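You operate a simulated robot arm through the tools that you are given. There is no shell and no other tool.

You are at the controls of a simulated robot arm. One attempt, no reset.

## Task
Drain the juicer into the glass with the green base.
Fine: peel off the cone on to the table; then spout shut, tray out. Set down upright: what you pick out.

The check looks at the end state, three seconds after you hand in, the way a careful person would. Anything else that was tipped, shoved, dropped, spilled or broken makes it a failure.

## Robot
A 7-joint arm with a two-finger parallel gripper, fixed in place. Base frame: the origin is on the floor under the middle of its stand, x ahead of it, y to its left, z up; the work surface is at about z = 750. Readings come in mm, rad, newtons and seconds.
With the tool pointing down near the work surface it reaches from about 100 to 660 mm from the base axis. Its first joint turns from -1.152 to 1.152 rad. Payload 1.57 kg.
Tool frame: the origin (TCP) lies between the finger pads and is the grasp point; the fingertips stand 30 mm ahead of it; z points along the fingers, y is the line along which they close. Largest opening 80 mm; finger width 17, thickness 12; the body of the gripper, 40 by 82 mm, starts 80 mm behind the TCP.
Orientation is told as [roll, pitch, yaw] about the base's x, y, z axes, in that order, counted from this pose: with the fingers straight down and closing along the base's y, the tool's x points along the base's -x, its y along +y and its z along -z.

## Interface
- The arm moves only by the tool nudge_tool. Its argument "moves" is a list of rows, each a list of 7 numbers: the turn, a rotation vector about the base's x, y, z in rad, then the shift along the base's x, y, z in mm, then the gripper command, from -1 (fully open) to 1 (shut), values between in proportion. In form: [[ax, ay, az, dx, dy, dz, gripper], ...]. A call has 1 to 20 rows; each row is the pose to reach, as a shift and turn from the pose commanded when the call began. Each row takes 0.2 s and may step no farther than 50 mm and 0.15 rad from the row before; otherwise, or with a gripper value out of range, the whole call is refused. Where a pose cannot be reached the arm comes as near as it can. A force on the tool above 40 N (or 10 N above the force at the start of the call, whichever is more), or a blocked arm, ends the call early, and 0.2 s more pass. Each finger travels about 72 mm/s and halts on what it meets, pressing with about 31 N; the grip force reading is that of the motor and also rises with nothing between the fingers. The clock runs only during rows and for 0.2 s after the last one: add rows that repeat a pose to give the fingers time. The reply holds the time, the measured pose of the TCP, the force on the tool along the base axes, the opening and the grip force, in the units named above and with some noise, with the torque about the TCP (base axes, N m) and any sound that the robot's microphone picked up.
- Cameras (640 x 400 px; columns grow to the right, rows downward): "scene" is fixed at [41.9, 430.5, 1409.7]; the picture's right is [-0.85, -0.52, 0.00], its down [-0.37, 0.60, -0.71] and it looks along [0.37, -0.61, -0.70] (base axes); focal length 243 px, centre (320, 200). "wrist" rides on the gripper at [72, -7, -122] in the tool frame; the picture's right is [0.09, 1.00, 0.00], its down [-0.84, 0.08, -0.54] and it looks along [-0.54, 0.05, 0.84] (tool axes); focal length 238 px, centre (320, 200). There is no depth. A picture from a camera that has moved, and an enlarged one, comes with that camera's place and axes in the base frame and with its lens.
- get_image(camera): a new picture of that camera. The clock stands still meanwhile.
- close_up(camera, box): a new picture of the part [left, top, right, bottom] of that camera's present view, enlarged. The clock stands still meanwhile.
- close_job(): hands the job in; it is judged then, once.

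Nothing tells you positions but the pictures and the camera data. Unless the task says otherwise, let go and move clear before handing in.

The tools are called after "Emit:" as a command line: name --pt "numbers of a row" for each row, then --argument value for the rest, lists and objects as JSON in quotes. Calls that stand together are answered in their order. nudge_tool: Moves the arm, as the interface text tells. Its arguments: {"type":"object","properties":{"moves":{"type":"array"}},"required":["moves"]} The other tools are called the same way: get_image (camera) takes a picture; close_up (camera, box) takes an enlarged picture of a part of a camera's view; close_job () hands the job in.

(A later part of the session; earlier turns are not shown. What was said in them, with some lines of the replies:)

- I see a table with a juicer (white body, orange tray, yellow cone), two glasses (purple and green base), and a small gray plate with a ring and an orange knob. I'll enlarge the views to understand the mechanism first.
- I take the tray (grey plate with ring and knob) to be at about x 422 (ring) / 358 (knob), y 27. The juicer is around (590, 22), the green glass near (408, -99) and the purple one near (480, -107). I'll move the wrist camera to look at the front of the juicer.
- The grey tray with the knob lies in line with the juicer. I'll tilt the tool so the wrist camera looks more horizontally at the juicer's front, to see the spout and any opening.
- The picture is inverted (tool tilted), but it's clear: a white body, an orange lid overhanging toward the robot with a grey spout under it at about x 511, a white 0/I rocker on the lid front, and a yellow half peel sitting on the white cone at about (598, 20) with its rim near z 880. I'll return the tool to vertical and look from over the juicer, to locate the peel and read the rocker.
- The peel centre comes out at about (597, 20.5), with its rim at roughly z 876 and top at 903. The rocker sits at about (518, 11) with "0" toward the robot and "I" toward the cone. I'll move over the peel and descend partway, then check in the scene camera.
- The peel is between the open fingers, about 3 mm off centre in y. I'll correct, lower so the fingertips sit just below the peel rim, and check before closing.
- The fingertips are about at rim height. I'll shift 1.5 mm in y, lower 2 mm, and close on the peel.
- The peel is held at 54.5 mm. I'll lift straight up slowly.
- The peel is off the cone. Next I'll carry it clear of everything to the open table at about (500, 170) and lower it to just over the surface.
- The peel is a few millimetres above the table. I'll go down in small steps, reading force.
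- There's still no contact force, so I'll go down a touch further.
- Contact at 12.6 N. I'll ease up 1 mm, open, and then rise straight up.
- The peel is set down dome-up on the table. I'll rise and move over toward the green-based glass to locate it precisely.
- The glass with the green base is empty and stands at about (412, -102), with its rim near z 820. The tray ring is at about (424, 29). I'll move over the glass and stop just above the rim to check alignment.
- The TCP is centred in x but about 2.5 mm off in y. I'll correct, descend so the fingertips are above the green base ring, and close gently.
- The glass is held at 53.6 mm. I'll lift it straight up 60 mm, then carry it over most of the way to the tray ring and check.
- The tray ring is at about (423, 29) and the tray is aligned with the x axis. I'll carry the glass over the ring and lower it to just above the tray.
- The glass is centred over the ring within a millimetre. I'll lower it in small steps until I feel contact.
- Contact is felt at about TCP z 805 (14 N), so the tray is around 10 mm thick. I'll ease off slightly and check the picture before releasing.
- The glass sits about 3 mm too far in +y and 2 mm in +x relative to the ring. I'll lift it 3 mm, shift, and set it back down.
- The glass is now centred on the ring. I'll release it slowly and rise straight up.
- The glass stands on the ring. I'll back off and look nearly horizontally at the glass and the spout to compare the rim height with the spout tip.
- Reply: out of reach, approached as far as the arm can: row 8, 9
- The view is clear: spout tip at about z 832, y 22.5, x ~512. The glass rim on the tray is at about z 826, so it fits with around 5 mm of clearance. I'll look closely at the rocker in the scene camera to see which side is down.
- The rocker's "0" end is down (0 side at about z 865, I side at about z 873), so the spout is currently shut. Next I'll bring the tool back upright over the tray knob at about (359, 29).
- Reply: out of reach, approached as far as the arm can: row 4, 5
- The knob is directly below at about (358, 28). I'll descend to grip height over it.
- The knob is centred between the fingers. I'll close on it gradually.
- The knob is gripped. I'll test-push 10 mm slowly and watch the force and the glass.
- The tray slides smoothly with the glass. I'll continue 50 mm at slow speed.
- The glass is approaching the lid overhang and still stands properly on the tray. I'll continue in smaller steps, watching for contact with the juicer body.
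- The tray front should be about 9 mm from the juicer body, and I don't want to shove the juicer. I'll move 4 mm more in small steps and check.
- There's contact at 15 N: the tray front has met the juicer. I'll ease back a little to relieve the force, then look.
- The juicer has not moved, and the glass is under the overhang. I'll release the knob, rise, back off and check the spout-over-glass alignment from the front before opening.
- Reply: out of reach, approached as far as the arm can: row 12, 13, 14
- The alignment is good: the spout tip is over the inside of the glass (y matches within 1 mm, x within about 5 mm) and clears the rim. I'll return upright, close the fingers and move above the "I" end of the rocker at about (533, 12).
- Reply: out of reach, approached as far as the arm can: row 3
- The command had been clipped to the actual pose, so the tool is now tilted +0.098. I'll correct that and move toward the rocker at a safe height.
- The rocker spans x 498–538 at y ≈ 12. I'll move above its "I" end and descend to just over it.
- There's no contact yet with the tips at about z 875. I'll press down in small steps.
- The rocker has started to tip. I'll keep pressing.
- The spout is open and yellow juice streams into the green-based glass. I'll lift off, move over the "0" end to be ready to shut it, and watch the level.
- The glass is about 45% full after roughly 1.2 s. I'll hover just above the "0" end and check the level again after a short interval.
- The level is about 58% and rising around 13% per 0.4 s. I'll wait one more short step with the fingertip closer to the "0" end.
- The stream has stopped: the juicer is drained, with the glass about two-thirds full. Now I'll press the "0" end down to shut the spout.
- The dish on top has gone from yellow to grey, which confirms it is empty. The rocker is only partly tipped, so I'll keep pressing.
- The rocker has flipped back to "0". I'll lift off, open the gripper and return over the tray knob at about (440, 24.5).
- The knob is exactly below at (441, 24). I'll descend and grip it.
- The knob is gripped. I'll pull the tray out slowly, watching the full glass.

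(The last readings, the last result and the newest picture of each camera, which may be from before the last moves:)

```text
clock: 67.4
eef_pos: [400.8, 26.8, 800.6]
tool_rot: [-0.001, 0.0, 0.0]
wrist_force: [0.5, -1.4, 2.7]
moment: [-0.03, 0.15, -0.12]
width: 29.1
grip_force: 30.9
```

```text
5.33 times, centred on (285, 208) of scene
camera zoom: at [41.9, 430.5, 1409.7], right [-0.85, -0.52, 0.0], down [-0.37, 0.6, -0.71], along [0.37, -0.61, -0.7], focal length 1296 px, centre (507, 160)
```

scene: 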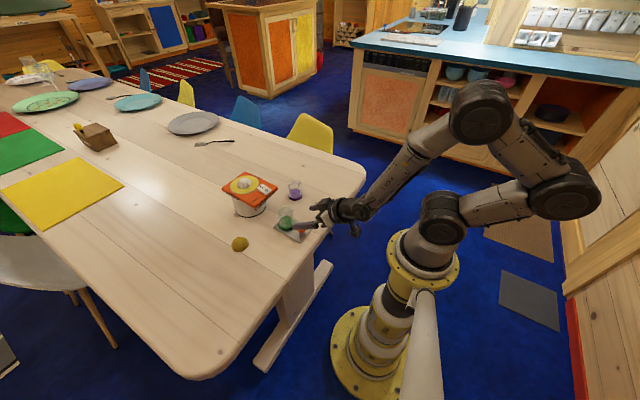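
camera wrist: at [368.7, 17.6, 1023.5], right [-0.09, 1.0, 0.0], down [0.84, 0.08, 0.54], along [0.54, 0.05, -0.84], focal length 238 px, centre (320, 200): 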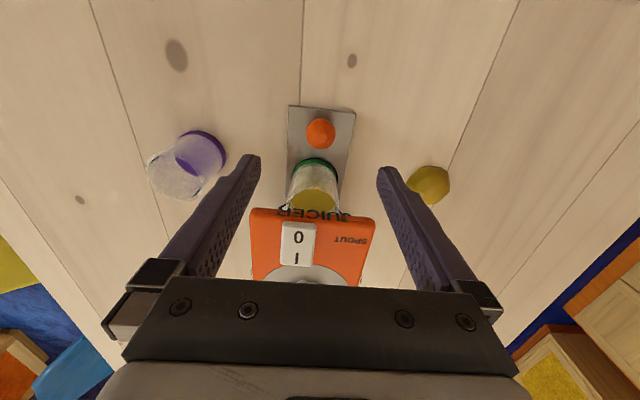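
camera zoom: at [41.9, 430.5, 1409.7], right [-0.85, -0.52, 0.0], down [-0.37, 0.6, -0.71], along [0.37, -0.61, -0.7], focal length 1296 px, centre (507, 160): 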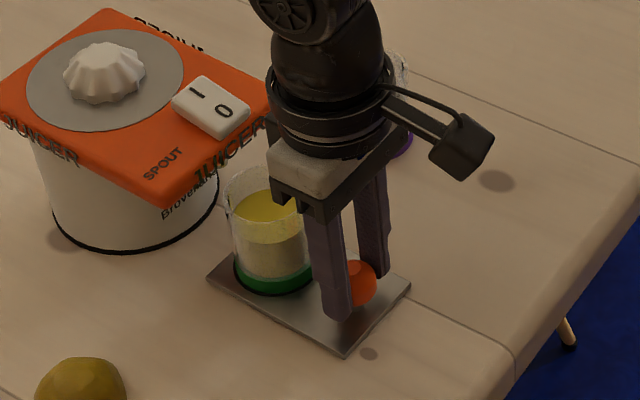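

The tray and glass are coming out cleanly, with no spill and the rocker showing 0 down. I'll continue the rest of the way to the original tray position.

Emit:
nudge_tool --pt "0 0 0 -1 0 0 0.5" --pt "0 0 0 -3 0.1 0 0.5" --pt "0 0 0 -6 0.2 0 0.5" --pt "0 0 0 -10 0.4 0 0.5" --pt "0 0 0 -14 0.6 0 0.5" --pt "0 0 0 -18 0.8 0 0.5" --pt "0 0 0 -22 1.0 0 0.5" --pt "0 0 0 -26 1.2 0 0.5" --pt "0 0 0 -30 1.4 0 0.5" --pt "0 0 0 -34 1.5 0 0.5" --pt "0 0 0 -38 1.7 0 0.5" --pt "0 0 0 -41 1.8 0 0.5" --pt "0 0 0 -43 1.9 0 0.5" --pt "0 0 0 -44 2 0 0.5" --pt "0 0 0 -44 2 0 0.5"

Emit:
close_up --camera "scene" --box '[210, 155, 340, 255]'

Emit:
get_image --camera "wrist"

```text
clock: 70.6
eef_pos: [357.2, 29.6, 802.2]
tool_rot: [-0.001, -0.002, 0.001]
wrist_force: [0.1, 0.1, 3.6]
moment: [0.0, -0.35, 0.04]
width: 29.0
grip_force: 30.5
```

```text
4.00 times, centred on (275, 205) of scene
camera zoom: at [41.9, 430.5, 1409.7], right [-0.85, -0.52, 0.0], down [-0.37, 0.6, -0.71], along [0.37, -0.61, -0.7], focal length 972 px, centre (500, 180)
```

zoom: 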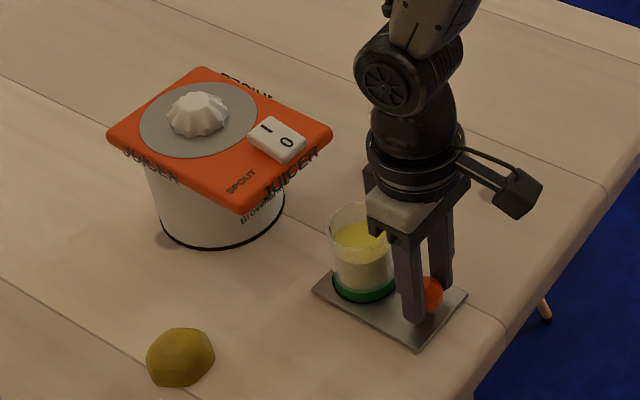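

```text
taken
camera wrist: at [286.5, 22.5, 923.7], right [-0.09, 1.0, 0.0], down [0.84, 0.08, 0.54], along [0.54, 0.05, -0.84], focal length 238 px, centre (320, 200)
```

wrist: 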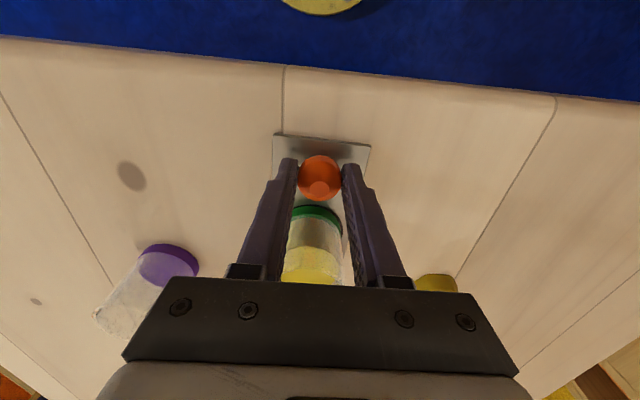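

The tray is back in its out position with the filled glass upright on it. I'll release the knob slowly and rise clear.

Emit:
nudge_tool --pt "0 0 0 0 0 0 0.4" --pt "0 0 0 0 0 0 0.2" --pt "0 0 0 0 0 0 -0.2" --pt "0 0 0 0 0 0 -0.6" --pt "0 0 0 0 0 0 -1" --pt "0 0 0 0 0 0 -1" --pt "0 0 0 0 0 20 -1" --pt "0 0 0 0 0 45 -1" --pt "0 0 0 0 0 80 -1" --pt "0 0 0 0 0 120 -1" --pt "0 0 0 -20 -20 160 -1" --pt "0 0 0 -40 -50 180 -1" --pt "0 0 0 -50 -90 200 -1" --pt "0 0 0 -50 -90 200 -1"

Emit:
close_up --camera "scene" --box '[210, 155, 340, 255]'

Emit:
get_image --camera "wrist"

Emit:
get_image --camera "scene"

```text
clock: 73.6
eef_pos: [307.5, -61.6, 1001.4]
tool_rot: [0.0, -0.002, 0.002]
wrist_force: [1.2, -0.4, 0.0]
moment: [0.0, -0.03, 0.01]
width: 80.2
grip_force: 0.1
```

```text
4.00 times, centred on (275, 205) of scene
camera zoom: at [41.9, 430.5, 1409.7], right [-0.85, -0.52, 0.0], down [-0.37, 0.6, -0.71], along [0.37, -0.61, -0.7], focal length 972 px, centre (500, 180)
```

zoom: 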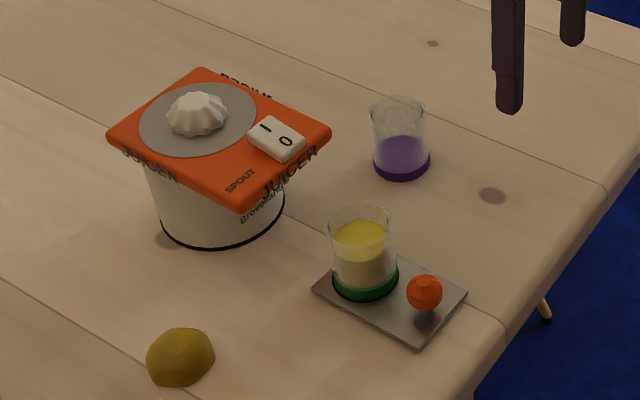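

```text
taken
camera wrist: at [236.5, -67.1, 1122.8], right [-0.09, 1.0, 0.0], down [0.84, 0.08, 0.54], along [0.54, 0.05, -0.84], focal length 238 px, centre (320, 200)
```

wrist: 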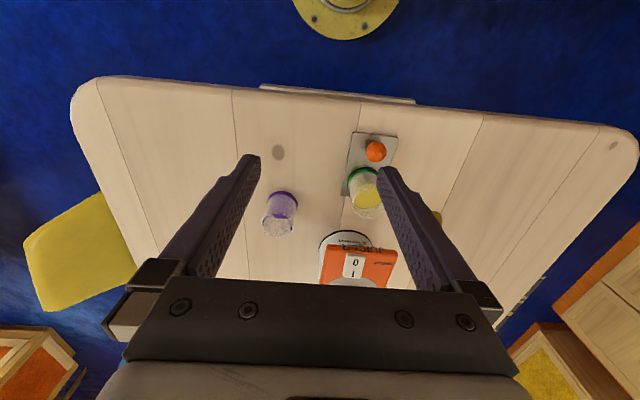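

```text
taken
```

scene: 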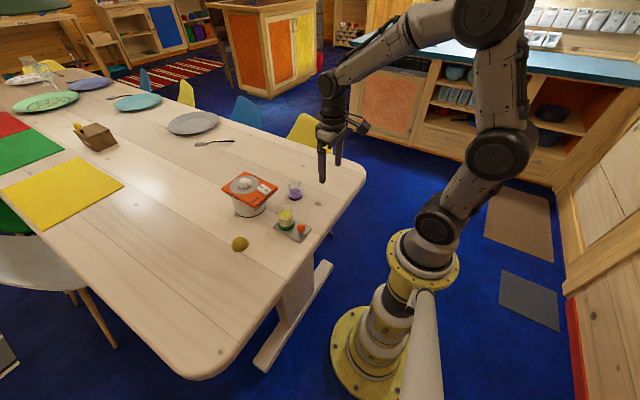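

Everything looks settled. One last close check of the rocker, spout and glass before handing in.

Emit:
close_up --camera "scene" --box '[250, 175, 290, 205]'

Emit:
close_up --camera "scene" --box '[270, 200, 330, 245]'

Emit:
close_up --camera "wrist" --box '[260, 120, 400, 280]'

```text
13.33 times, centred on (270, 190) of scene
camera zoom: at [41.9, 430.5, 1409.7], right [-0.85, -0.52, 0.0], down [-0.37, 0.6, -0.71], along [0.37, -0.61, -0.7], focal length 3240 px, centre (987, 333)
```

zoom: 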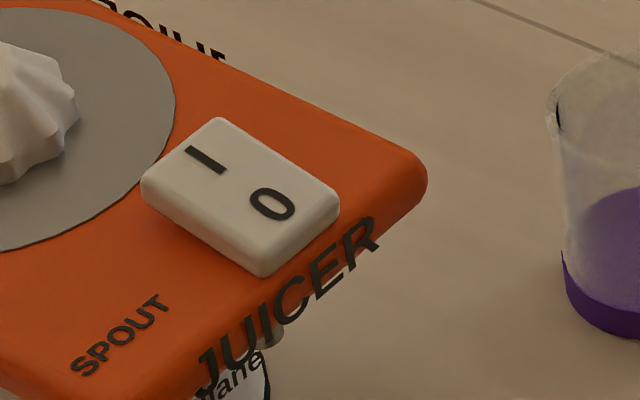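

```text
8.89 times, centred on (300, 222) of scene
camera zoom: at [41.9, 430.5, 1409.7], right [-0.85, -0.52, 0.0], down [-0.37, 0.6, -0.71], along [0.37, -0.61, -0.7], focal length 2160 px, centre (498, 0)
```

zoom: 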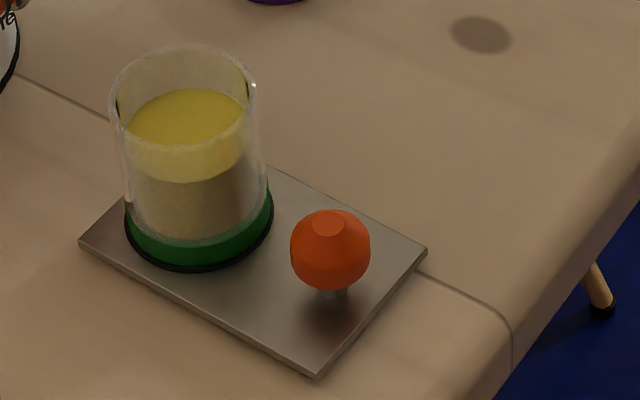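

```text
2.50 times, centred on (330, 200) of wrist
camera zoom: at [236.5, -67.1, 1122.8], right [-0.09, 1.0, 0.0], down [0.84, 0.08, 0.54], along [0.54, 0.05, -0.84], focal length 596 px, centre (295, 200)
```

zoom: 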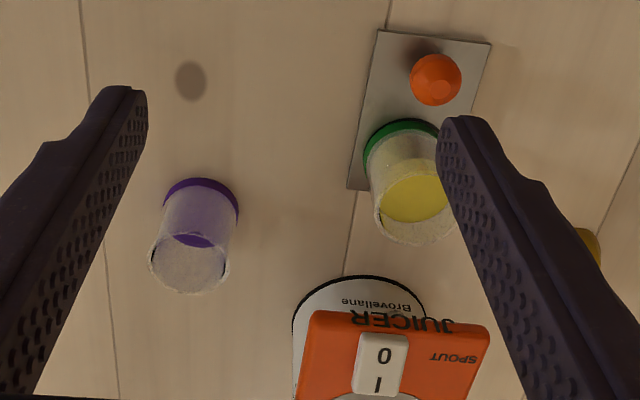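

The peel sits dome-up on the table, the juicer is empty, and the rocker is back at "0", looking just as it did at the start. The tray is out with the green-based glass upright on it holding the juice. The purple glass and the juicer haven't moved, nothing is spilled, and the gripper is clear, so I'm handing in.

Emit:
close_job

```text
The job is handed in.
```

The juicer is drained into the green-based glass, and the job is handed in. I haven't seen the check's result.

- **Juice:** the glass is about two-thirds full. The stream stopped by itself, and the dish on top of the juicer turned from yellow to grey.
- **Peel:** it is off the cone and on the table at about (500, 170), dome up as it was on the cone.
- **Spout:** shut. The rocker's "0" end is down again, looking as it did at the start.
- **Tray:** out, about 3 mm closer to the juicer than where it started.
- **Glass:** upright on the tray's ring. I read "set down upright" as covered by that, so I did not move the full glass to the table.

While sliding the tray in, it met the juicer with about 15 N. I eased back, and the juicer shows no movement in the pictures. The purple-based glass was not touched and nothing was spilled. The gripper is open and clear of everything.
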